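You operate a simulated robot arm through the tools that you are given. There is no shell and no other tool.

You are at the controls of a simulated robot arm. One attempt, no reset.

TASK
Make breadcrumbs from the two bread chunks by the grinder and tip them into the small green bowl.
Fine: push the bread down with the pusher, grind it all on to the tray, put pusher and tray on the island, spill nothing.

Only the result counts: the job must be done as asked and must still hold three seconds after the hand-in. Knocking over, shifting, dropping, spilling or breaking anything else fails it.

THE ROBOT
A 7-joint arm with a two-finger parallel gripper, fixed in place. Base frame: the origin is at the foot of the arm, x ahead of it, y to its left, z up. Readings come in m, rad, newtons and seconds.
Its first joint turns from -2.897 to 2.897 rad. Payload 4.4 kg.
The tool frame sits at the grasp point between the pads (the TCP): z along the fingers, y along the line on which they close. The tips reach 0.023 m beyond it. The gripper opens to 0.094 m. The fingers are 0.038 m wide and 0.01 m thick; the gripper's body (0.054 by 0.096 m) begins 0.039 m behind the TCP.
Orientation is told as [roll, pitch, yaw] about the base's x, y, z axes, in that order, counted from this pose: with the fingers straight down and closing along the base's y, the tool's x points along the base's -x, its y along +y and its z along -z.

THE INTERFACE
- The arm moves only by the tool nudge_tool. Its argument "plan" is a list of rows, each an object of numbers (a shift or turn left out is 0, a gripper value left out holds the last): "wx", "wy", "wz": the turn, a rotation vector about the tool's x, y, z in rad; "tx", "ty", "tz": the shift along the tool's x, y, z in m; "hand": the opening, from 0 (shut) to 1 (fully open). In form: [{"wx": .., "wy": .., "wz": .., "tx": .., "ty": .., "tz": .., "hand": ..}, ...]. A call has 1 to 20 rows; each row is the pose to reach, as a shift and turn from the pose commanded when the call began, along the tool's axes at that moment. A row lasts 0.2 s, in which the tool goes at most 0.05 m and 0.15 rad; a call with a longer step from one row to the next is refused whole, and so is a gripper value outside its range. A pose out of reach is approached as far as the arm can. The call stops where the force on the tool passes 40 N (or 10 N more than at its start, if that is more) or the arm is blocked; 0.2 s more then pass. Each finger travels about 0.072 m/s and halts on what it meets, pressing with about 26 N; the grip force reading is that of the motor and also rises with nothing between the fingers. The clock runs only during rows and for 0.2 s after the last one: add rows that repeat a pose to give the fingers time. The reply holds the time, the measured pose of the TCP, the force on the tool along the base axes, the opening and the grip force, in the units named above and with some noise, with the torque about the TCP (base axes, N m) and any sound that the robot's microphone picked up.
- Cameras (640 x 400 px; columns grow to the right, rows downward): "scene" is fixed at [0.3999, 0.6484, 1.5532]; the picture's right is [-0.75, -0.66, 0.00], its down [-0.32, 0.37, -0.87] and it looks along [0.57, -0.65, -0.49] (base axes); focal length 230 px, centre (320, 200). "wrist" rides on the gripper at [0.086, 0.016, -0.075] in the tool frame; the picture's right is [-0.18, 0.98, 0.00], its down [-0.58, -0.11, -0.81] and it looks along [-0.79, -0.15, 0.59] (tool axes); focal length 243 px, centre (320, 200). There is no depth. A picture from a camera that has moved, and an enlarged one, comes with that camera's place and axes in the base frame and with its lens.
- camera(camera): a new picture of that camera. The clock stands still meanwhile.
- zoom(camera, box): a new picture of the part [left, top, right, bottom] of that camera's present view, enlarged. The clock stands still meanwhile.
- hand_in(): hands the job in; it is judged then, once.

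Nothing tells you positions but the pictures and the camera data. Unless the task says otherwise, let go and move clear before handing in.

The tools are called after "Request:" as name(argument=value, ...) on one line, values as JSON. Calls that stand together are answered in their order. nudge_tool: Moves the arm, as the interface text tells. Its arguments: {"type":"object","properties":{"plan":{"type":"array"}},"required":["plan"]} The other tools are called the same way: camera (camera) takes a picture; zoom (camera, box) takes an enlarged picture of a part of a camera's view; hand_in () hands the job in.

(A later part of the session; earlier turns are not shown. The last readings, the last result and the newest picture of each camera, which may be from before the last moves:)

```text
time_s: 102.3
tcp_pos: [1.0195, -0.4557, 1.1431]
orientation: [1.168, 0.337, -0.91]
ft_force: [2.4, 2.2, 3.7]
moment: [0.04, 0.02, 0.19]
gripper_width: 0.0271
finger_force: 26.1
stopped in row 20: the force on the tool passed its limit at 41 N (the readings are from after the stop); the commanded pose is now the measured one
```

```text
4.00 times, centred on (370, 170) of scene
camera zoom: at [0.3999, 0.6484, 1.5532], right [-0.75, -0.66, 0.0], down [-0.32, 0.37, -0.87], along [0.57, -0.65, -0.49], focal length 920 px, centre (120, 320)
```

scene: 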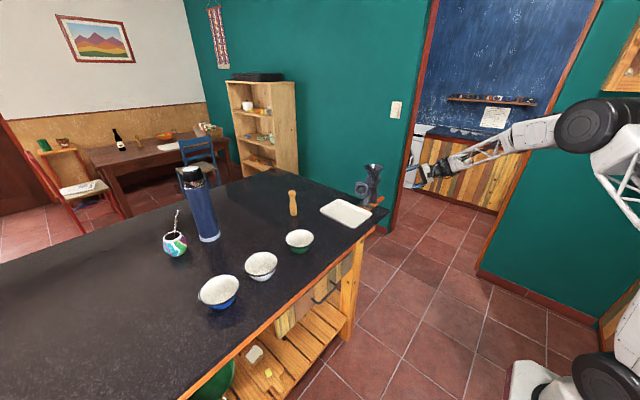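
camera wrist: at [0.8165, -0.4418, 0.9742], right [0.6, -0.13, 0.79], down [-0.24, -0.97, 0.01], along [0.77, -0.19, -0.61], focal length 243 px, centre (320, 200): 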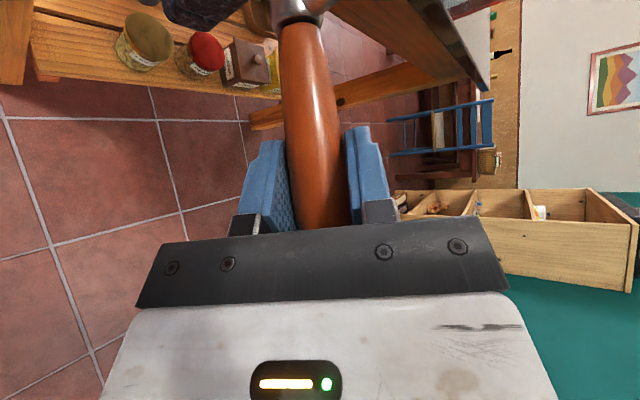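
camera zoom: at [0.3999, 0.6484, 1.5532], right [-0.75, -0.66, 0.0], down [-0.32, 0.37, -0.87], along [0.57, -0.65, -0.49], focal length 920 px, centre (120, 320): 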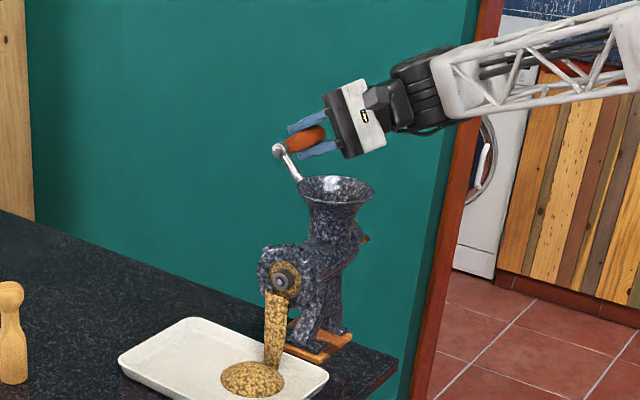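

Request:
nudge_tool(plan=[{"tx": -0.0141, "ty": -0.0105, "tz": 0.0157, "hand": 0}, {"tx": -0.0269, "ty": -0.0243, "tz": 0.0299, "hand": 0}, {"tx": -0.038, "ty": -0.0408, "tz": 0.0423, "hand": 0}, {"tx": -0.0473, "ty": -0.0598, "tz": 0.0527, "hand": 0}, {"tx": -0.0545, "ty": -0.0808, "tz": 0.0608, "hand": 0}, {"tx": -0.0594, "ty": -0.1031, "tz": 0.0663, "hand": 0}, {"tx": -0.0619, "ty": -0.1264, "tz": 0.0692, "hand": 0}, {"tx": -0.0619, "ty": -0.1499, "tz": 0.0693, "hand": 0}, {"tx": -0.0594, "ty": -0.1732, "tz": 0.0667, "hand": 0}, {"tx": -0.0545, "ty": -0.1956, "tz": 0.0615, "hand": 0}, {"tx": -0.0474, "ty": -0.2167, "tz": 0.0536, "hand": 0}, {"tx": -0.0381, "ty": -0.2358, "tz": 0.0435, "hand": 0}, {"tx": -0.0269, "ty": -0.2525, "tz": 0.0312, "hand": 0}, {"tx": -0.0142, "ty": -0.2665, "tz": 0.0172, "hand": 0}, {"tx": -0.0001, "ty": -0.2773, "tz": 0.0017, "hand": 0}, {"tx": 0.0149, "ty": -0.2846, "tz": -0.0149, "hand": 0}, {"tx": 0.0305, "ty": -0.2884, "tz": -0.0322, "hand": 0}, {"tx": 0.0463, "ty": -0.2885, "tz": -0.0496, "hand": 0}, {"tx": 0.0619, "ty": -0.285, "tz": -0.0669, "hand": 0}, {"tx": 0.0769, "ty": -0.2778, "tz": -0.0836, "hand": 0}])

Request:
zoom(camera="scene", box=[310, 120, 430, 220])

```text
time_s: 106.5
tcp_pos: [0.7846, -0.4547, 0.9584]
orientation: [1.165, 0.334, -0.91]
ft_force: [27.7, -2.4, 19.1]
moment: [-0.38, 0.14, -0.06]
gripper_width: 0.0278
finger_force: 26.3
```

```text
4.00 times, centred on (370, 170) of scene
camera zoom: at [0.3999, 0.6484, 1.5532], right [-0.75, -0.66, 0.0], down [-0.32, 0.37, -0.87], along [0.57, -0.65, -0.49], focal length 920 px, centre (120, 320)
```

zoom: 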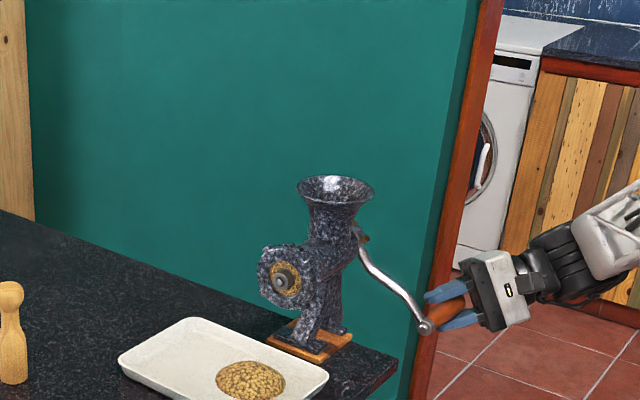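

The stream has stopped after about two turns. I'll keep turning to make sure everything is ground, first easing out the radial force.

Request:
nudge_tool(plan=[{"tx": -0.0014, "ty": 0.003, "tz": 0.0015, "hand": 0}, {"tx": 0.0129, "ty": 0.0135, "tz": -0.0143, "hand": 0}, {"tx": 0.0257, "ty": 0.0272, "tz": -0.0286, "hand": 0}, {"tx": 0.0369, "ty": 0.0437, "tz": -0.0411, "hand": 0}, {"tx": 0.0463, "ty": 0.0626, "tz": -0.0516, "hand": 0}, {"tx": 0.0535, "ty": 0.0835, "tz": -0.0597, "hand": 0}, {"tx": 0.0585, "ty": 0.1058, "tz": -0.0653, "hand": 0}, {"tx": 0.061, "ty": 0.129, "tz": -0.0683, "hand": 0}])

Request:
zoom(camera="scene", box=[310, 120, 430, 220])

Request:
camera(camera="wrist")

```text
time_s: 108.3
tcp_pos: [0.7696, -0.4574, 1.1146]
orientation: [1.165, 0.337, -0.911]
ft_force: [9.4, 12.9, -6.6]
moment: [-0.04, 0.02, 0.01]
gripper_width: 0.028
finger_force: 25.4
```

```text
4.00 times, centred on (370, 170) of scene
camera zoom: at [0.3999, 0.6484, 1.5532], right [-0.75, -0.66, 0.0], down [-0.32, 0.37, -0.87], along [0.57, -0.65, -0.49], focal length 920 px, centre (120, 320)
```

zoom: 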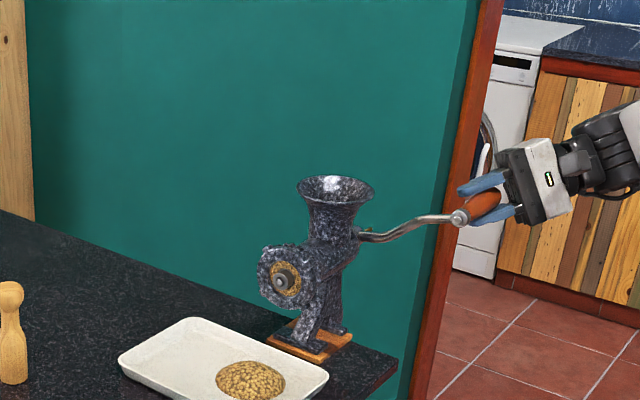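

```text
taken
camera wrist: at [0.6798, -0.4432, 1.1857], right [0.6, -0.14, 0.79], down [-0.24, -0.97, 0.01], along [0.77, -0.2, -0.61], focal length 243 px, centre (320, 200)
```

wrist: 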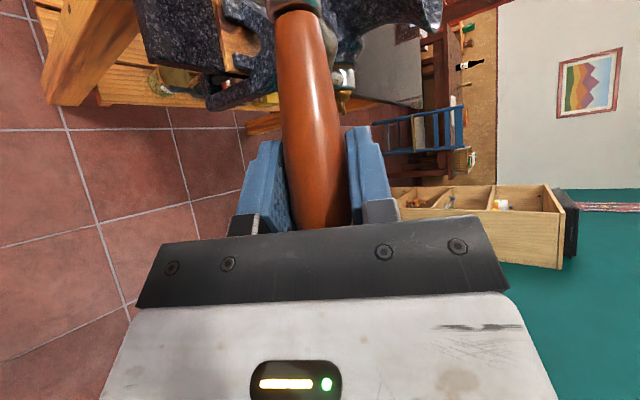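

Request:
nudge_tool(plan=[{"tx": 0.0001, "ty": 0.0237, "tz": 0.0015, "hand": 0}, {"tx": -0.0022, "ty": 0.047, "tz": 0.004, "hand": 0}, {"tx": -0.007, "ty": 0.0694, "tz": 0.0092, "hand": 0}, {"tx": -0.0141, "ty": 0.0905, "tz": 0.0169, "hand": 0}, {"tx": -0.0233, "ty": 0.1097, "tz": 0.027, "hand": 0}, {"tx": -0.0344, "ty": 0.1265, "tz": 0.0392, "hand": 0}, {"tx": -0.0471, "ty": 0.1405, "tz": 0.0531, "hand": 0}, {"tx": -0.0611, "ty": 0.1514, "tz": 0.0686, "hand": 0}, {"tx": -0.0761, "ty": 0.1589, "tz": 0.0851, "hand": 0}, {"tx": -0.0917, "ty": 0.1628, "tz": 0.1024, "hand": 0}])

Request:
zoom(camera="scene", box=[310, 120, 430, 220])

```text
time_s: 110.5
tcp_pos: [0.9689, -0.456, 1.1863]
orientation: [1.167, 0.338, -0.909]
ft_force: [-2.6, -20.6, -6.9]
moment: [0.2, -0.01, 0.25]
gripper_width: 0.0278
finger_force: 25.8
```

```text
4.00 times, centred on (370, 170) of scene
camera zoom: at [0.3999, 0.6484, 1.5532], right [-0.75, -0.66, 0.0], down [-0.32, 0.37, -0.87], along [0.57, -0.65, -0.49], focal length 920 px, centre (120, 320)
```

zoom: 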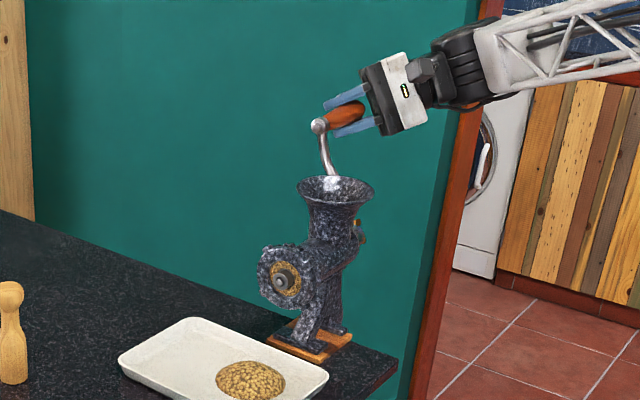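

Request:
nudge_tool(plan=[{"tx": -0.0174, "ty": -0.0006, "tz": 0.016, "hand": 0}, {"tx": -0.033, "ty": -0.0041, "tz": 0.0333, "hand": 0}, {"tx": -0.0481, "ty": -0.0111, "tz": 0.05, "hand": 0}, {"tx": -0.0622, "ty": -0.0216, "tz": 0.0656, "hand": 0}, {"tx": -0.075, "ty": -0.0353, "tz": 0.0799, "hand": 0}, {"tx": -0.0862, "ty": -0.0517, "tz": 0.0924, "hand": 0}, {"tx": -0.0956, "ty": -0.0706, "tz": 0.1029, "hand": 0}, {"tx": -0.1028, "ty": -0.0915, "tz": 0.111, "hand": 0}, {"tx": -0.1078, "ty": -0.1138, "tz": 0.1166, "hand": 0}, {"tx": -0.1102, "ty": -0.137, "tz": 0.1198, "hand": 0}])

Request:
zoom(camera="scene", box=[310, 120, 430, 220])

```text
time_s: 112.7
tcp_pos: [1.0413, -0.457, 0.9868]
orientation: [1.167, 0.336, -0.912]
ft_force: [13.9, -11.7, -7.5]
moment: [0.22, -0.02, 0.33]
gripper_width: 0.0278
finger_force: 25.9
```

```text
4.00 times, centred on (370, 170) of scene
camera zoom: at [0.3999, 0.6484, 1.5532], right [-0.75, -0.66, 0.0], down [-0.32, 0.37, -0.87], along [0.57, -0.65, -0.49], focal length 920 px, centre (120, 320)
```

zoom: 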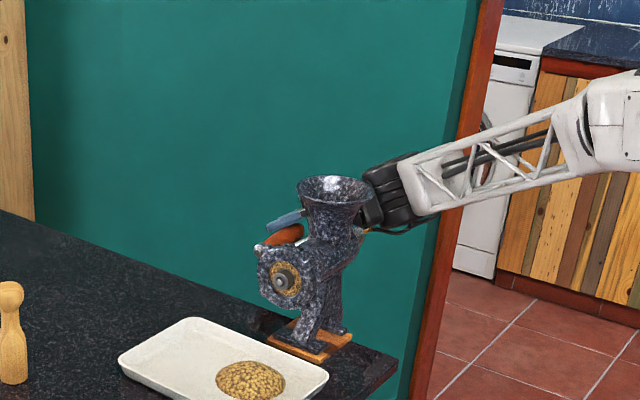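

Request:
nudge_tool(plan=[{"tx": -0.0022, "ty": -0.0234, "tz": 0.0008, "hand": 0}, {"tx": 0.0004, "ty": -0.0467, "tz": -0.0016, "hand": 0}, {"tx": 0.0053, "ty": -0.0691, "tz": -0.0066, "hand": 0}, {"tx": 0.0125, "ty": -0.0902, "tz": -0.0141, "hand": 0}, {"tx": 0.0219, "ty": -0.1094, "tz": -0.0241, "hand": 0}, {"tx": 0.0332, "ty": -0.1262, "tz": -0.0361, "hand": 0}, {"tx": 0.046, "ty": -0.1402, "tz": -0.0501, "hand": 0}])

Request:
zoom(camera="scene", box=[310, 120, 430, 220])

Request:
camera(camera="wrist")

```text
time_s: 114.3
tcp_pos: [0.9141, -0.456, 0.9003]
orientation: [1.166, 0.337, -0.909]
ft_force: [0.4, -16.7, 7.8]
moment: [-0.12, 0.06, -0.13]
gripper_width: 0.0277
finger_force: 25.8
```

```text
4.00 times, centred on (370, 170) of scene
camera zoom: at [0.3999, 0.6484, 1.5532], right [-0.75, -0.66, 0.0], down [-0.32, 0.37, -0.87], along [0.57, -0.65, -0.49], focal length 920 px, centre (120, 320)
```

zoom: 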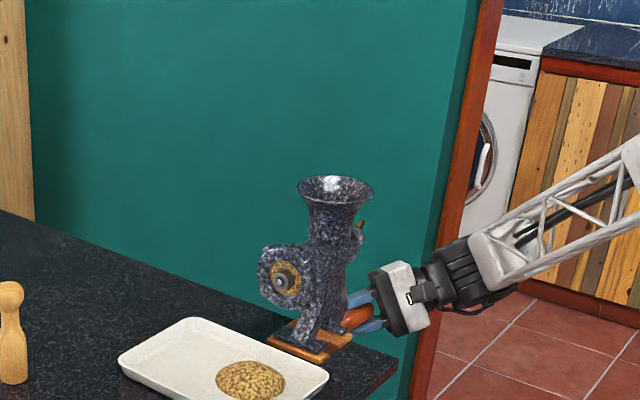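

```text
taken
camera wrist: at [0.8248, -0.4413, 0.9705], right [0.6, -0.14, 0.79], down [-0.24, -0.97, 0.01], along [0.77, -0.2, -0.61], focal length 243 px, centre (320, 200)
```

wrist: 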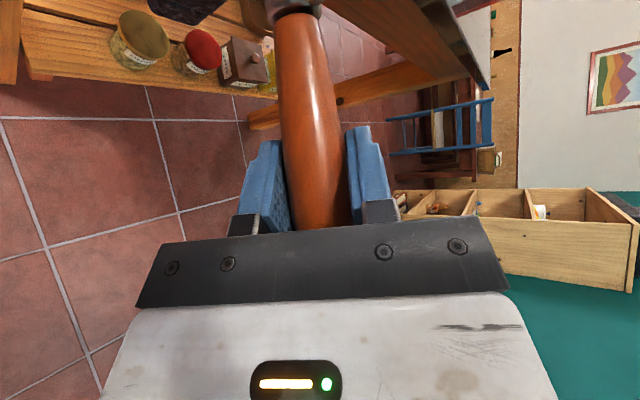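

The crank is back near its hanging position and no further crumbs have come out for a whole turn. I'll release the handle and back straight away along the tool axis.

Request:
nudge_tool(plan=[{"hand": 0.4}, {"hand": 0.6}, {"hand": 0.8}, {"hand": 1}, {"hand": 1}, {"tz": -0.03, "hand": 1}, {"tz": -0.07, "hand": 1}, {"tz": -0.11, "hand": 1}, {"tz": -0.15, "hand": 1}])

Request:
camera(camera="wrist")

Request:
zoom(camera="scene", box=[310, 150, 400, 220])

```text
time_s: 116.3
tcp_pos: [0.8178, -0.5568, 0.9545]
orientation: [1.166, 0.337, -0.91]
ft_force: [0.0, -0.2, 0.1]
moment: [0.01, -0.01, -0.03]
gripper_width: 0.0941
finger_force: 0.0
```

```text
taken
camera wrist: at [0.7275, -0.5429, 1.0254], right [0.6, -0.14, 0.79], down [-0.24, -0.97, 0.01], along [0.77, -0.2, -0.61], focal length 243 px, centre (320, 200)
```

wrist: 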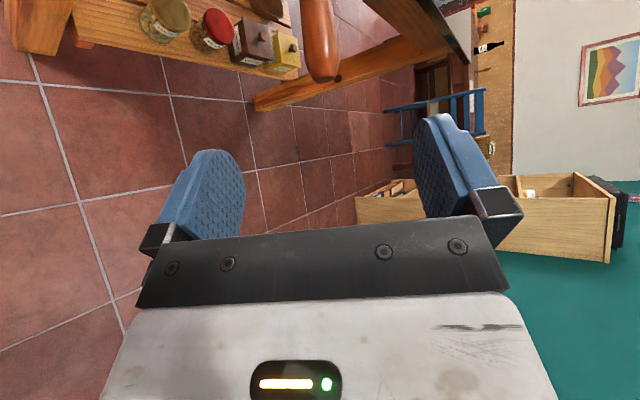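

```text
5.71 times, centred on (355, 185) of scene
camera zoom: at [0.3999, 0.6484, 1.5532], right [-0.75, -0.66, 0.0], down [-0.32, 0.37, -0.87], along [0.57, -0.65, -0.49], focal length 1315 px, centre (120, 286)
```

zoom: 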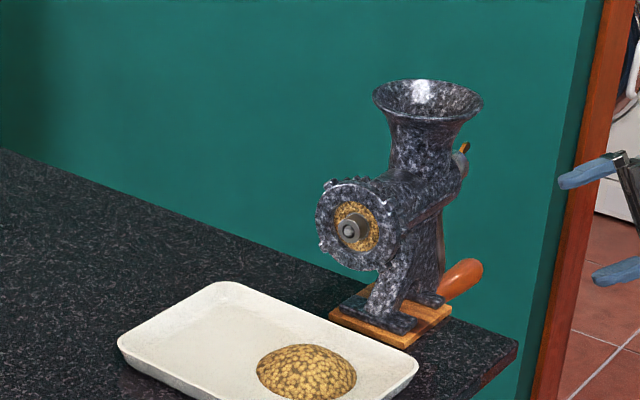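

The grinder has stopped giving crumbs. I'll swing up to a tool-down pose, look into the hopper to confirm it's empty, and study the tray.

Request:
nudge_tool(plan=[{"tx": 0.0179, "ty": 0.0241, "tz": -0.0122, "wx": 0.1111, "wy": 0.0222, "wz": -0.0899}, {"tx": 0.0358, "ty": 0.0482, "tz": -0.0245, "wx": 0.2222, "wy": 0.0445, "wz": -0.1798}, {"tx": 0.0537, "ty": 0.0723, "tz": -0.0367, "wx": 0.3333, "wy": 0.0667, "wz": -0.2697}, {"tx": 0.0716, "ty": 0.0964, "tz": -0.0489, "wx": 0.4444, "wy": 0.0889, "wz": -0.3596}, {"tx": 0.0895, "ty": 0.1205, "tz": -0.0612, "wx": 0.5555, "wy": 0.1112, "wz": -0.4495}, {"tx": 0.1075, "ty": 0.1446, "tz": -0.0734, "wx": 0.6665, "wy": 0.1334, "wz": -0.5395}, {"tx": 0.1254, "ty": 0.1687, "tz": -0.0857, "wx": 0.7776, "wy": 0.1557, "wz": -0.6294}, {"tx": 0.1433, "ty": 0.1928, "tz": -0.0979, "wx": 0.8887, "wy": 0.1779, "wz": -0.7193}, {"tx": 0.1612, "ty": 0.2169, "tz": -0.1101, "wx": 0.9998, "wy": 0.2001, "wz": -0.8092}, {"tx": 0.1791, "ty": 0.241, "tz": -0.1224, "wx": 1.1109, "wy": 0.2224, "wz": -0.8991}, {"tx": 0.197, "ty": 0.2651, "tz": -0.1346, "wx": 1.222, "wy": 0.2446, "wz": -0.989}])

```text
time_s: 118.7
tcp_pos: [0.746, -0.4986, 1.3003]
orientation: [-0.002, -0.003, -0.004]
ft_force: [1.7, -0.5, -0.9]
moment: [-0.01, 0.01, 0.01]
gripper_width: 0.094
finger_force: 0.1
```

Request:
nudge_tool(plan=[{"tx": -0.0248, "ty": 0.04, "tz": -0.006}, {"tx": -0.0496, "ty": 0.08, "tz": -0.012}, {"tx": -0.0744, "ty": 0.12, "tz": -0.018}, {"tx": -0.0992, "ty": 0.16, "tz": -0.024}, {"tx": -0.124, "ty": 0.2, "tz": -0.03}])

Request:
camera(camera="wrist")

Request:
zoom(camera="scene", box=[310, 160, 400, 240])

```text
time_s: 119.9
tcp_pos: [0.8727, -0.2997, 1.3334]
orientation: [-0.001, -0.004, -0.005]
ft_force: [-0.1, -0.3, -0.5]
moment: [-0.01, 0.02, -0.01]
gripper_width: 0.0941
finger_force: 0.0
```

```text
taken
camera wrist: at [0.7869, -0.284, 1.4078], right [0.19, 0.98, 0.0], down [0.58, -0.11, 0.81], along [0.79, -0.15, -0.59], focal length 243 px, centre (320, 200)
```

wrist: 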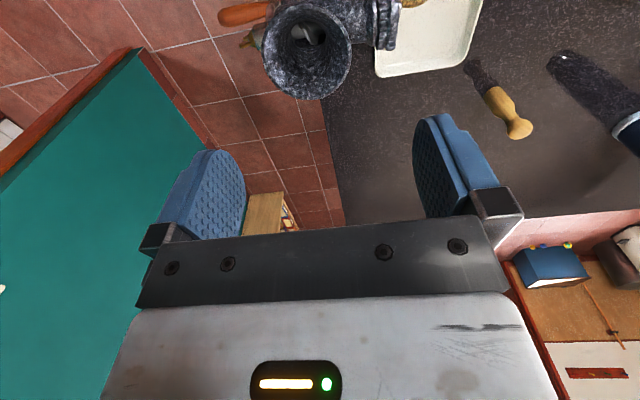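

```text
5.00 times, centred on (355, 200) of scene
camera zoom: at [0.3999, 0.6484, 1.5532], right [-0.75, -0.66, 0.0], down [-0.32, 0.37, -0.87], along [0.57, -0.65, -0.49], focal length 1150 px, centre (145, 200)
```

zoom: 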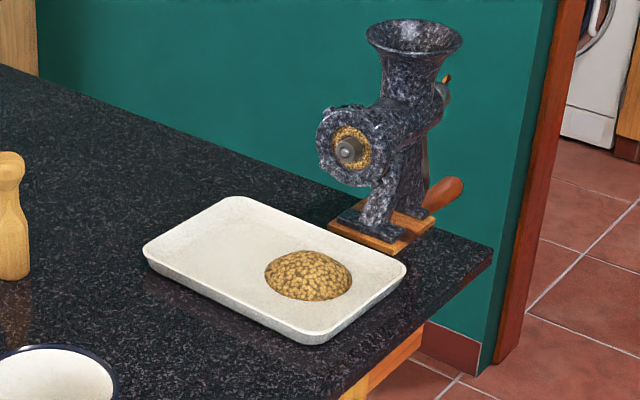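

Request:
zoom(camera="wrist", box=[240, 0, 400, 110])

Request:
zoom(camera="scene", box=[335, 195, 385, 235])

```text
3.64 times, centred on (320, 55) of wrist
camera zoom: at [0.7869, -0.284, 1.4078], right [0.19, 0.98, 0.0], down [0.58, -0.11, 0.81], along [0.79, -0.15, -0.59], focal length 882 px, centre (320, 727)
```

zoom: 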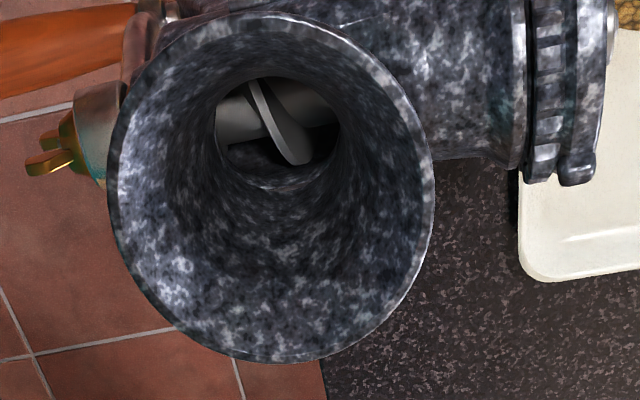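

```text
10.00 times, centred on (360, 215) of scene
camera zoom: at [0.3999, 0.6484, 1.5532], right [-0.75, -0.66, 0.0], down [-0.32, 0.37, -0.87], along [0.57, -0.65, -0.49], focal length 2301 px, centre (-80, 50)
```

zoom: 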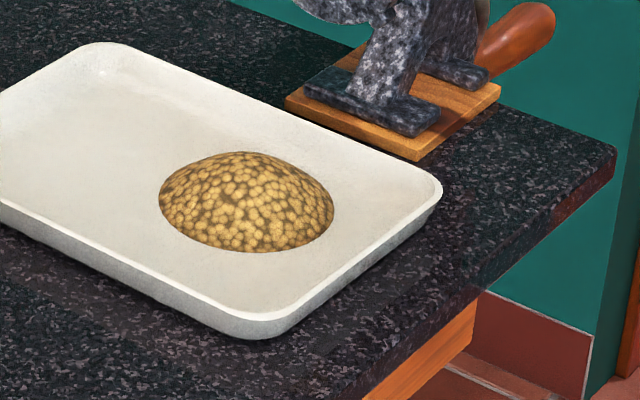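

The hopper is empty with only the auger visible, and all the crumbs sit as one heap on the tray around (0.896, -0.153). Next I'll look closely at the tray's left wall to plan the grip.

Request:
nudge_tool(plan=[{"tx": 0.01, "ty": 0.045}, {"tx": 0.02, "ty": 0.09, "tz": 0.01}, {"tx": 0.03, "ty": 0.13, "tz": 0.03}, {"tx": 0.035, "ty": 0.17, "tz": 0.055}, {"tx": 0.04, "ty": 0.2, "tz": 0.09}, {"tx": 0.045, "ty": 0.22, "tz": 0.13}, {"tx": 0.05, "ty": 0.24, "tz": 0.17}, {"tx": 0.055, "ty": 0.255, "tz": 0.21}, {"tx": 0.06, "ty": 0.265, "tz": 0.24}])

Request:
camera(camera="wrist")

Request:
camera(camera="scene")

```text
time_s: 121.9
tcp_pos: [0.8128, -0.0355, 1.0917]
orientation: [0.0, -0.003, -0.005]
ft_force: [0.3, 0.2, -0.1]
moment: [-0.01, 0.03, -0.03]
gripper_width: 0.0941
finger_force: 0.1
```

```text
taken
camera wrist: at [0.7279, -0.0199, 1.1655], right [0.19, 0.98, 0.0], down [0.58, -0.11, 0.81], along [0.8, -0.15, -0.59], focal length 243 px, centre (320, 200)
```

wrist: 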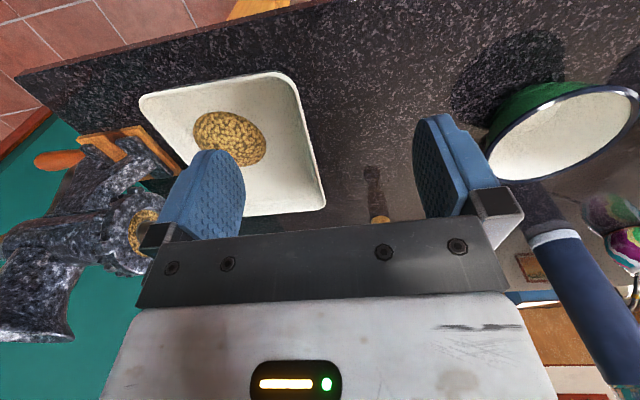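

```text
taken
```

scene: 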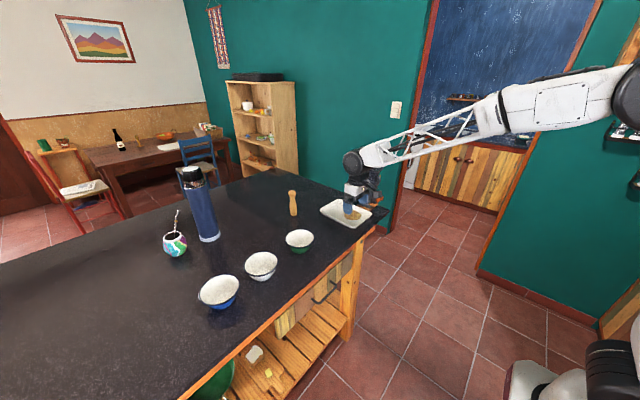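

Request:
zoom(camera="wrist", box=[120, 50, 340, 230])

Request:
zoom(camera="wrist", box=[260, 60, 350, 130])

Request:
zoom(camera="wrist", box=[440, 20, 640, 200])

```text
2.22 times, centred on (230, 140) of wrist
camera zoom: at [0.7279, -0.0199, 1.1655], right [0.19, 0.98, 0.0], down [0.58, -0.11, 0.81], along [0.8, -0.15, -0.59], focal length 539 px, centre (520, 333)
```

zoom: 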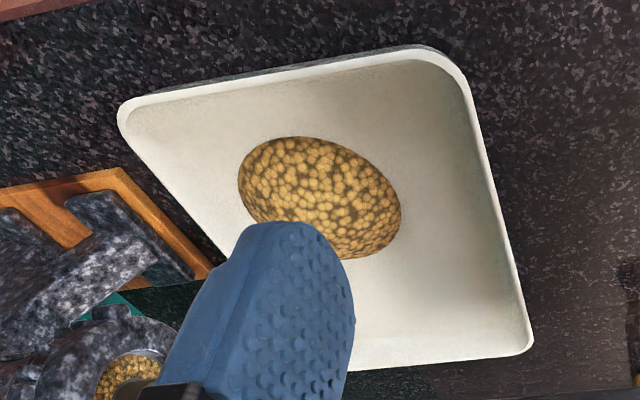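

```text
5.71 times, centred on (305, 95) of wrist
camera zoom: at [0.7279, -0.0199, 1.1655], right [0.19, 0.98, 0.0], down [0.58, -0.11, 0.81], along [0.8, -0.15, -0.59], focal length 1386 px, centre (406, 800)
```

zoom: 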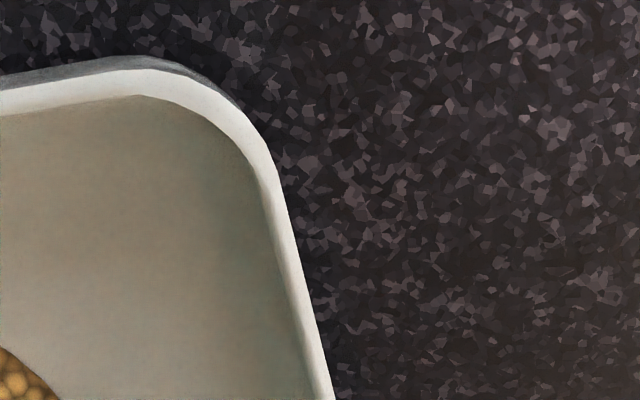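

```text
2.22 times, centred on (540, 110) of wrist
camera zoom: at [0.7279, -0.0199, 1.1655], right [0.19, 0.98, 0.0], down [0.58, -0.11, 0.81], along [0.8, -0.15, -0.59], focal length 539 px, centre (-169, 400)
```

zoom: 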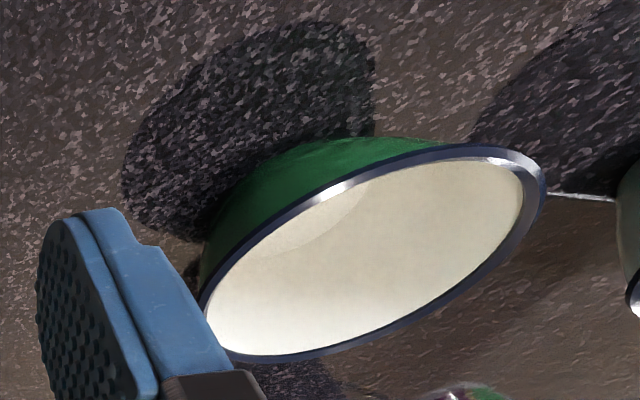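

The tray's left wall runs along y of about -0.067 with its rim near z 0.95, sloping outward about 17°. I'll line the gripper up with that wall near the tray's mid-length, tilted to match the slope.

Request:
nudge_tool(plan=[{"tx": -0.0407, "ty": -0.003, "tz": 0.0106, "wx": 0.1, "wz": 0.0097, "hand": 0.5}, {"tx": -0.0815, "ty": -0.0059, "tz": 0.0211, "wx": 0.2, "wz": 0.0193, "hand": 0.4}, {"tx": -0.1222, "ty": -0.0089, "tz": 0.0317, "wx": 0.3, "wz": 0.029, "hand": 0.35}, {"tx": -0.1222, "ty": -0.0089, "tz": 0.0317, "wx": 0.3, "wz": 0.029, "hand": 0.35}])

Request:
camera(camera="wrist")

Request:
zoom(camera="scene", box=[310, 160, 400, 240])

```text
time_s: 122.9
tcp_pos: [0.9375, -0.0451, 1.0577]
orientation: [-0.301, -0.008, -0.033]
ft_force: [-0.3, 0.2, -0.2]
moment: [0.02, 0.01, -0.01]
gripper_width: 0.033
finger_force: 0.0
```

```text
taken
camera wrist: at [0.8524, -0.0045, 1.124], right [0.22, 0.93, -0.29], down [0.58, 0.12, 0.81], along [0.79, -0.34, -0.51], focal length 243 px, centre (320, 200)
```

wrist: 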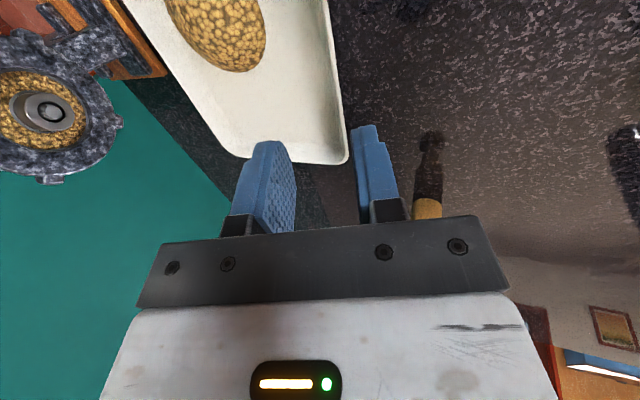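

```text
5.00 times, centred on (355, 200) of scene
camera zoom: at [0.3999, 0.6484, 1.5532], right [-0.75, -0.66, 0.0], down [-0.32, 0.37, -0.87], along [0.57, -0.65, -0.49], focal length 1150 px, centre (145, 200)
```

zoom: 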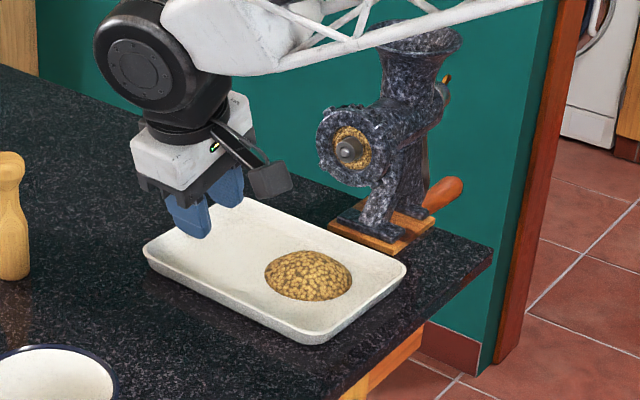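

Request:
nudge_tool(plan=[{"ty": 0.0096, "tz": 0.03, "hand": 0.32}, {"ty": 0.0096, "tz": 0.06, "hand": 0.32}, {"ty": 0.0096, "tz": 0.072, "hand": 0.32}])

Request:
camera(camera="wrist")

Request:
zoom(camera="scene", box=[310, 180, 370, 230])

```text
time_s: 123.7
tcp_pos: [0.9377, -0.0567, 0.9874]
orientation: [-0.299, -0.008, -0.034]
ft_force: [0.2, -0.2, 0.2]
moment: [-0.01, -0.03, -0.03]
gripper_width: 0.0302
finger_force: 0.0
```

```text
taken
camera wrist: at [0.8527, -0.0163, 1.0539], right [0.22, 0.93, -0.29], down [0.58, 0.11, 0.81], along [0.79, -0.34, -0.51], focal length 243 px, centre (320, 200)
```

wrist: 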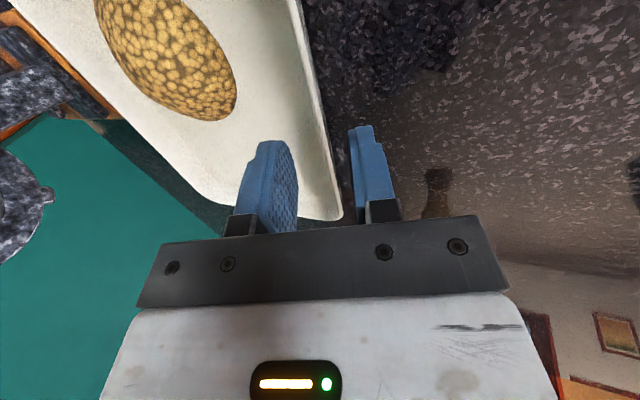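

```text
8.00 times, centred on (340, 205) of scene
camera zoom: at [0.3999, 0.6484, 1.5532], right [-0.75, -0.66, 0.0], down [-0.32, 0.37, -0.87], along [0.57, -0.65, -0.49], focal length 1840 px, centre (160, 160)
```

zoom: 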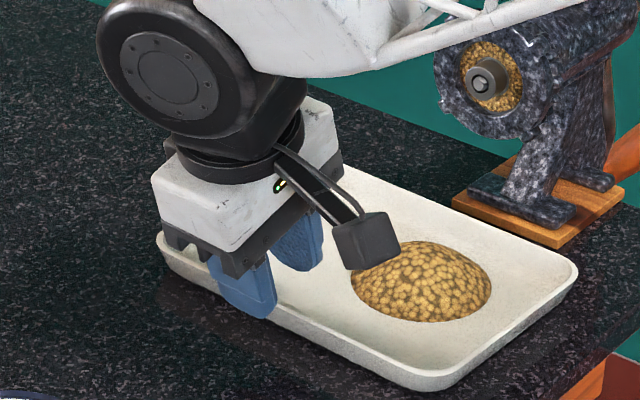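

Request:
nudge_tool(plan=[{"tz": 0.01, "hand": 0.25}, {"tz": 0.018, "hand": 0.25}, {"tz": 0.022, "hand": 0.25}])

Request:
camera(camera="wrist")

Request:
zoom(camera="scene", box=[310, 180, 370, 230])

```text
time_s: 124.5
tcp_pos: [0.9373, -0.0628, 0.9658]
orientation: [-0.3, -0.011, -0.034]
ft_force: [-0.1, 0.0, 0.2]
moment: [0.04, 0.01, 0.0]
gripper_width: 0.0234
finger_force: 0.0
```

```text
taken
camera wrist: at [0.8517, -0.0226, 1.0325], right [0.22, 0.93, -0.29], down [0.58, 0.12, 0.81], along [0.79, -0.34, -0.51], focal length 243 px, centre (320, 200)
```

wrist: 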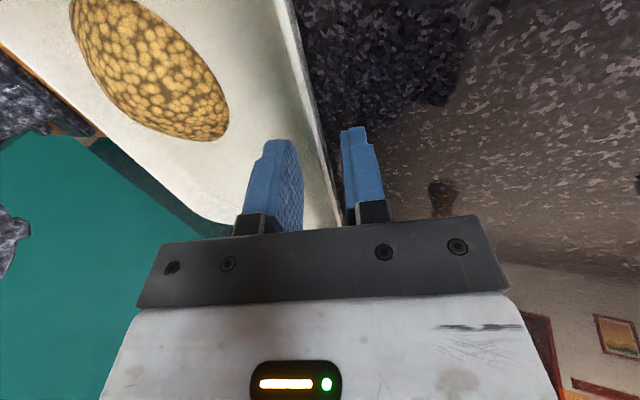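

```text
8.00 times, centred on (340, 205) of scene
camera zoom: at [0.3999, 0.6484, 1.5532], right [-0.75, -0.66, 0.0], down [-0.32, 0.37, -0.87], along [0.57, -0.65, -0.49], focal length 1840 px, centre (160, 160)
```

zoom: 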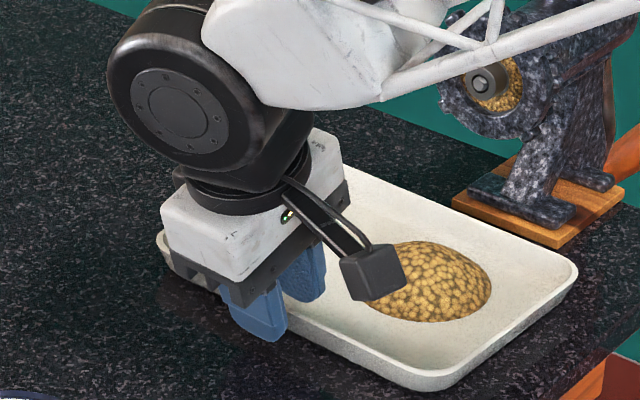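

Request:
nudge_tool(plan=[{"tz": 0.003, "hand": 0.25}, {"tz": 0.006, "hand": 0.25}, {"tz": 0.006, "hand": 0.25}])

```text
time_s: 125.3
tcp_pos: [0.937, -0.0649, 0.9603]
orientation: [-0.298, -0.008, -0.033]
ft_force: [-0.4, -0.1, 0.0]
moment: [0.02, 0.0, 0.01]
gripper_width: 0.0234
finger_force: 0.0
```

Request:
nudge_tool(plan=[{"hand": 0.17}, {"tz": 0.001, "hand": 0.15}, {"tz": 0.002, "hand": 0.15}, {"tz": 0.002, "hand": 0.15}])

Request:
zoom(camera="wrist", box=[230, 100, 430, 240])

```text
time_s: 126.3
tcp_pos: [0.9372, -0.0659, 0.9593]
orientation: [-0.299, -0.01, -0.033]
ft_force: [0.3, 0.4, -0.4]
moment: [0.02, 0.01, 0.01]
gripper_width: 0.0143
finger_force: 0.1
```

```text
2.86 times, centred on (330, 170) of wrist
camera zoom: at [0.852, -0.0254, 1.0258], right [0.22, 0.93, -0.29], down [0.58, 0.12, 0.81], along [0.79, -0.34, -0.51], focal length 693 px, centre (291, 286)
```

zoom: 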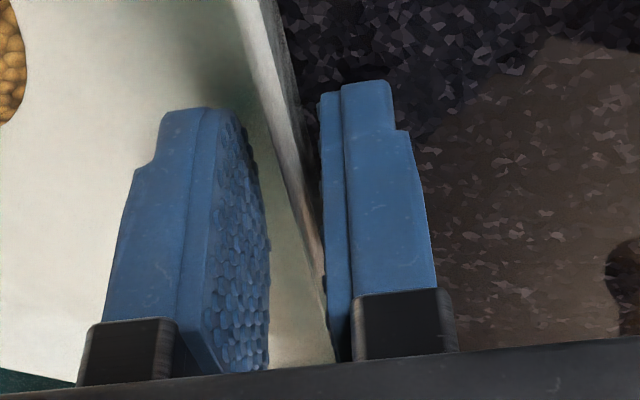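

Request:
nudge_tool(plan=[{"ty": 0.003, "hand": 0.15}, {"ty": 0.003, "hand": 0.1}, {"ty": 0.003, "hand": 0.05}, {"ty": 0.003, "hand": 0.0}, {"ty": 0.003, "hand": 0.0}, {"ty": 0.003, "hand": 0.0}])

Request:
zoom(camera="wrist", box=[230, 100, 430, 240])

Request:
zoom(camera="scene", box=[310, 180, 370, 230])

```text
time_s: 127.7
tcp_pos: [0.9379, -0.0622, 0.9592]
orientation: [-0.3, -0.008, -0.033]
ft_force: [-0.1, 1.5, -0.8]
moment: [0.21, 0.03, -0.01]
gripper_width: 0.0035
finger_force: 26.5
```

```text
2.86 times, centred on (330, 170) of wrist
camera zoom: at [0.8523, -0.0226, 1.0248], right [0.22, 0.93, -0.29], down [0.58, 0.12, 0.81], along [0.79, -0.34, -0.51], focal length 693 px, centre (291, 286)
```

zoom: 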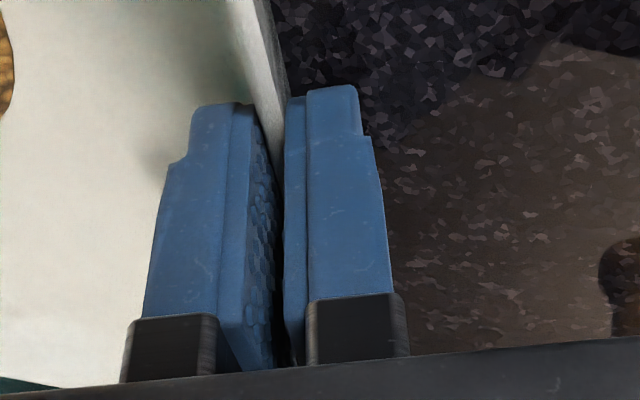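

```text
8.00 times, centred on (340, 205) of scene
camera zoom: at [0.3999, 0.6484, 1.5532], right [-0.75, -0.66, 0.0], down [-0.32, 0.37, -0.87], along [0.57, -0.65, -0.49], focal length 1840 px, centre (160, 160)
```

zoom: 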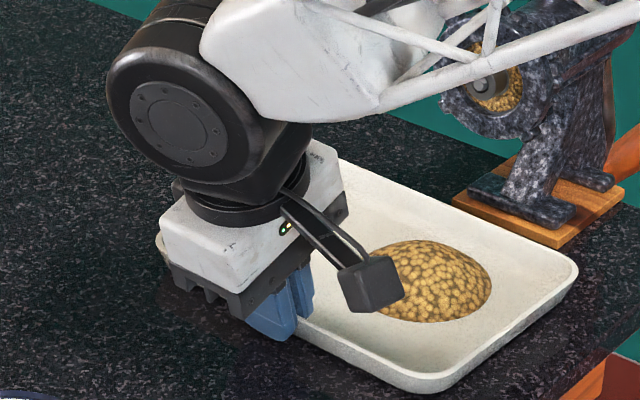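

The wall is pinched (3.5 mm thick). I'll lift just a little and see how the tray hangs.

Request:
nudge_tool(plan=[{"ty": -0.0009, "tz": -0.0029, "hand": 0}, {"ty": -0.0018, "tz": -0.0057, "hand": 0}, {"ty": -0.003, "tz": -0.0096, "hand": 0}, {"ty": -0.003, "tz": -0.0096, "hand": 0}])

Request:
zoom(camera="scene", box=[310, 175, 390, 235])

Request:
camera(camera="wrist")

```text
time_s: 128.7
tcp_pos: [0.9372, -0.0626, 0.9694]
orientation: [-0.3, -0.009, -0.034]
ft_force: [-0.5, -0.3, -1.8]
moment: [0.23, -0.02, 0.01]
gripper_width: 0.0035
finger_force: 25.9
```

```text
6.67 times, centred on (350, 205) of scene
camera zoom: at [0.3999, 0.6484, 1.5532], right [-0.75, -0.66, 0.0], down [-0.32, 0.37, -0.87], along [0.57, -0.65, -0.49], focal length 1534 px, centre (120, 167)
```

zoom: 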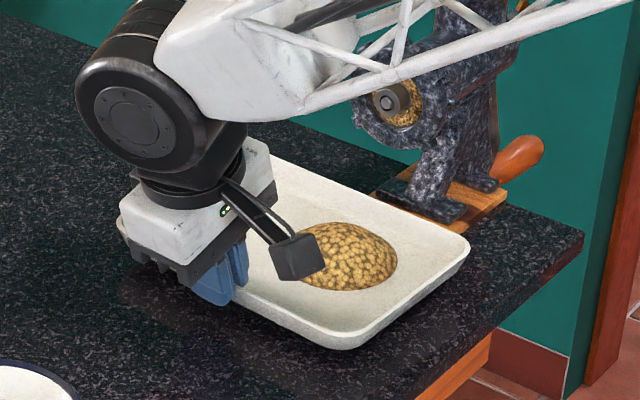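

```text
taken
camera wrist: at [0.8521, -0.0224, 1.0348], right [0.22, 0.93, -0.29], down [0.58, 0.12, 0.81], along [0.79, -0.34, -0.51], focal length 243 px, centre (320, 200)
```

wrist: 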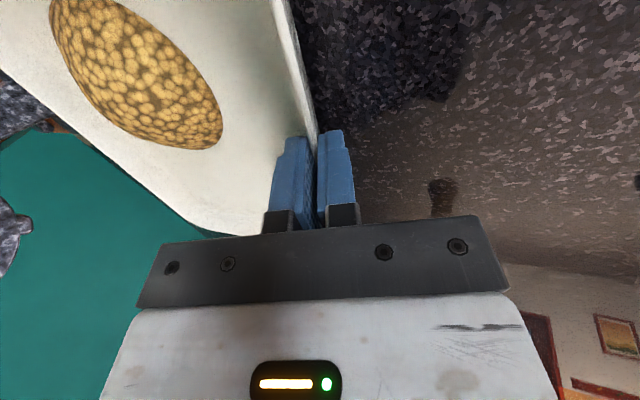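

Request:
nudge_tool(plan=[{"ty": -0.003, "tz": -0.0096, "hand": 0}, {"ty": -0.0059, "tz": -0.0191, "hand": 0}, {"ty": -0.0059, "tz": -0.0191, "hand": 0}])

Request:
zoom(camera="scene", box=[310, 175, 390, 235])

Request:
camera(camera="wrist")

```text
time_s: 129.5
tcp_pos: [0.9367, -0.0622, 0.9886]
orientation: [-0.3, -0.007, -0.034]
ft_force: [0.0, 0.3, -3.5]
moment: [0.21, 0.03, 0.03]
gripper_width: 0.0035
finger_force: 26.2
```

```text
6.67 times, centred on (350, 205) of scene
camera zoom: at [0.3999, 0.6484, 1.5532], right [-0.75, -0.66, 0.0], down [-0.32, 0.37, -0.87], along [0.57, -0.65, -0.49], focal length 1534 px, centre (120, 167)
```

zoom: 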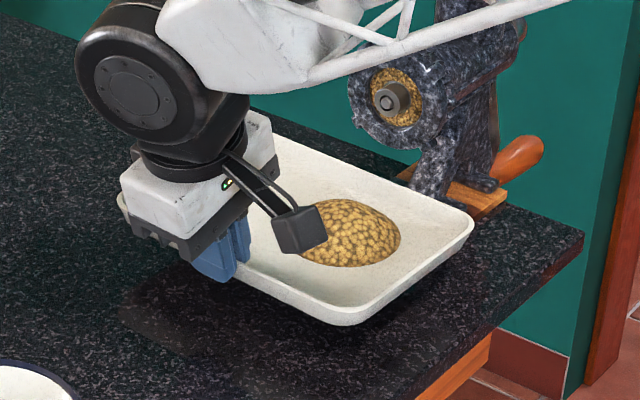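

```text
taken
camera wrist: at [0.8514, -0.0221, 1.0549], right [0.22, 0.93, -0.29], down [0.58, 0.12, 0.81], along [0.79, -0.34, -0.51], focal length 243 px, centre (320, 200)
```

wrist: 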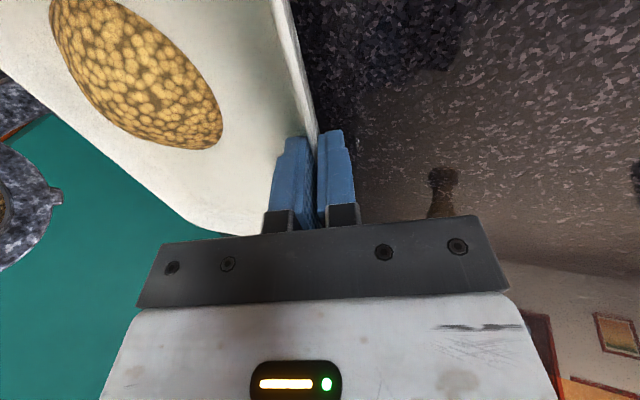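

The tray lifts level with the heap undisturbed (about 3 N). It's partly under the grinder mouth, so I'll slide it out sideways toward +y first, then raise it.

Request:
nudge_tool(plan=[{"tx": 0.0005, "ty": 0.0143, "tz": -0.0045, "hand": 0}, {"tx": 0.001, "ty": 0.0286, "tz": -0.0089, "hand": 0}, {"tx": 0.0015, "ty": 0.043, "tz": -0.0134, "hand": 0}, {"tx": 0.002, "ty": 0.0573, "tz": -0.0178, "hand": 0}, {"tx": 0.0025, "ty": 0.0716, "tz": -0.0223, "hand": 0}, {"tx": 0.0025, "ty": 0.0663, "tz": -0.0413, "hand": 0}, {"tx": 0.0025, "ty": 0.0603, "tz": -0.0604, "hand": 0}, {"tx": 0.0025, "ty": 0.0544, "tz": -0.0795, "hand": 0}, {"tx": 0.0023, "ty": 0.0455, "tz": -0.1082, "hand": 0}, {"tx": 0.0021, "ty": 0.0366, "tz": -0.1368, "hand": 0}])

Request:
camera(camera="scene")

Request:
camera(camera="wrist")

```text
time_s: 131.7
tcp_pos: [0.9366, 0.0136, 1.108]
orientation: [-0.3, -0.01, -0.034]
ft_force: [-0.9, 0.1, -3.9]
moment: [0.16, -0.01, -0.02]
gripper_width: 0.0034
finger_force: 26.1
```

```text
taken
```

scene: 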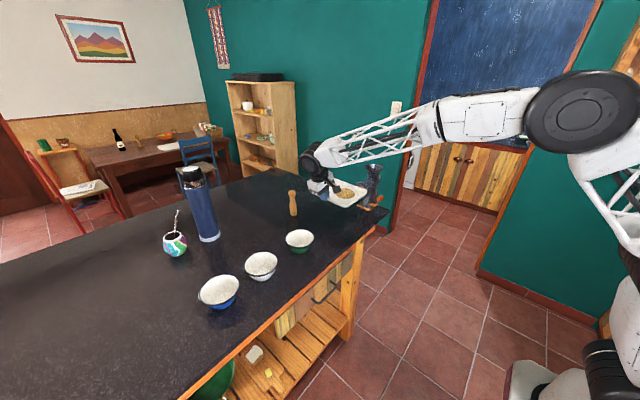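

```text
taken
camera wrist: at [0.8508, 0.0531, 1.174], right [0.22, 0.93, -0.29], down [0.58, 0.12, 0.81], along [0.79, -0.34, -0.51], focal length 243 px, centre (320, 200)
```

wrist: 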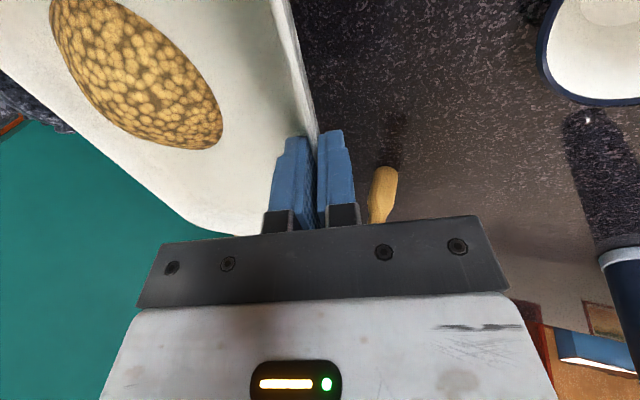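

Request:
nudge_tool(plan=[{"tx": 0.0003, "ty": 0.0014, "tz": -0.0278, "hand": 0}, {"tx": 0.001, "ty": 0.0154, "tz": -0.0448, "hand": 0}, {"tx": 0.0015, "ty": 0.034, "tz": -0.0518, "hand": 0}, {"tx": 0.002, "ty": 0.053, "tz": -0.0577, "hand": 0}, {"tx": 0.002, "ty": 0.053, "tz": -0.0577, "hand": 0}])

Request:
camera(camera="wrist")

Request:
zoom(camera="scene", box=[230, 150, 400, 270])

```text
time_s: 132.9
tcp_pos: [0.9349, 0.0809, 1.1491]
orientation: [-0.301, -0.008, -0.032]
ft_force: [-0.6, -0.4, -3.4]
moment: [0.21, -0.02, -0.03]
gripper_width: 0.0038
finger_force: 26.5
```

```text
taken
camera wrist: at [0.8503, 0.1209, 1.2145], right [0.22, 0.93, -0.29], down [0.58, 0.12, 0.81], along [0.79, -0.34, -0.51], focal length 243 px, centre (320, 200)
```

wrist: 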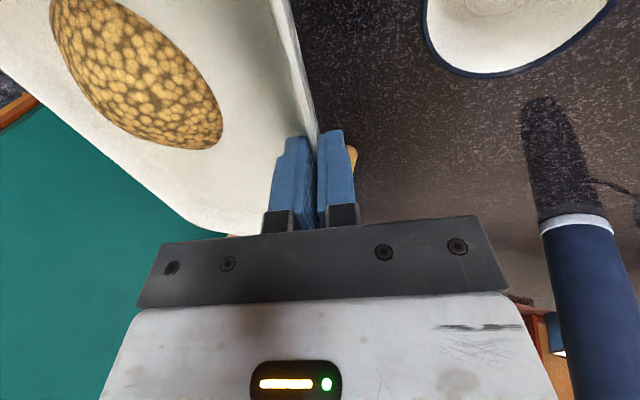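

```text
3.33 times, centred on (315, 210) of scene
camera zoom: at [0.3999, 0.6484, 1.5532], right [-0.75, -0.66, 0.0], down [-0.32, 0.37, -0.87], along [0.57, -0.65, -0.49], focal length 767 px, centre (337, 167)
```

zoom: 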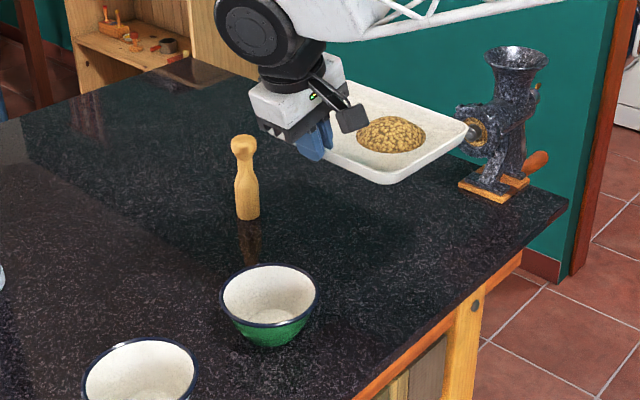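

Request:
nudge_tool(plan=[{"tx": 0.03, "ty": -0.001, "hand": 0}, {"tx": 0.06, "ty": -0.002, "hand": 0}, {"tx": 0.09, "ty": -0.003, "hand": 0}, {"tx": 0.12, "ty": -0.004, "hand": 0}, {"tx": 0.12, "ty": -0.004, "hand": 0}])

Request:
camera(camera="wrist")

Request:
zoom(camera="wrist", box=[360, 0, 620, 170])

```text
time_s: 134.1
tcp_pos: [0.8144, 0.0799, 1.1496]
orientation: [-0.3, -0.008, -0.034]
ft_force: [-0.5, 0.4, -2.8]
moment: [0.18, -0.02, 0.03]
gripper_width: 0.0035
finger_force: 26.3
```

```text
taken
camera wrist: at [0.7297, 0.1205, 1.2148], right [0.22, 0.93, -0.29], down [0.58, 0.12, 0.81], along [0.79, -0.34, -0.51], focal length 243 px, centre (320, 200)
```

wrist: 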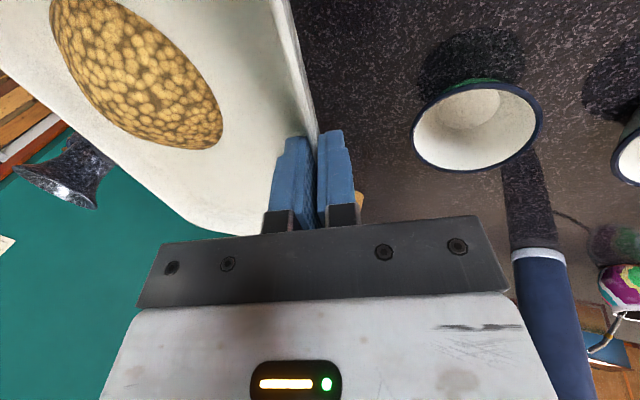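

```text
2.35 times, centred on (490, 85) of wrist
camera zoom: at [0.7297, 0.1205, 1.2148], right [0.22, 0.93, -0.29], down [0.58, 0.12, 0.81], along [0.79, -0.34, -0.51], focal length 571 px, centre (-80, 471)
```

zoom: 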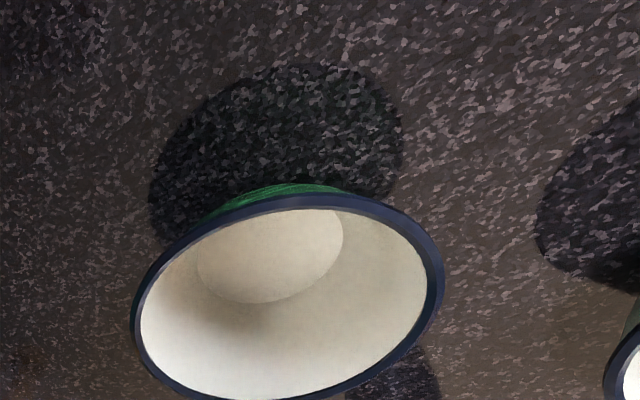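

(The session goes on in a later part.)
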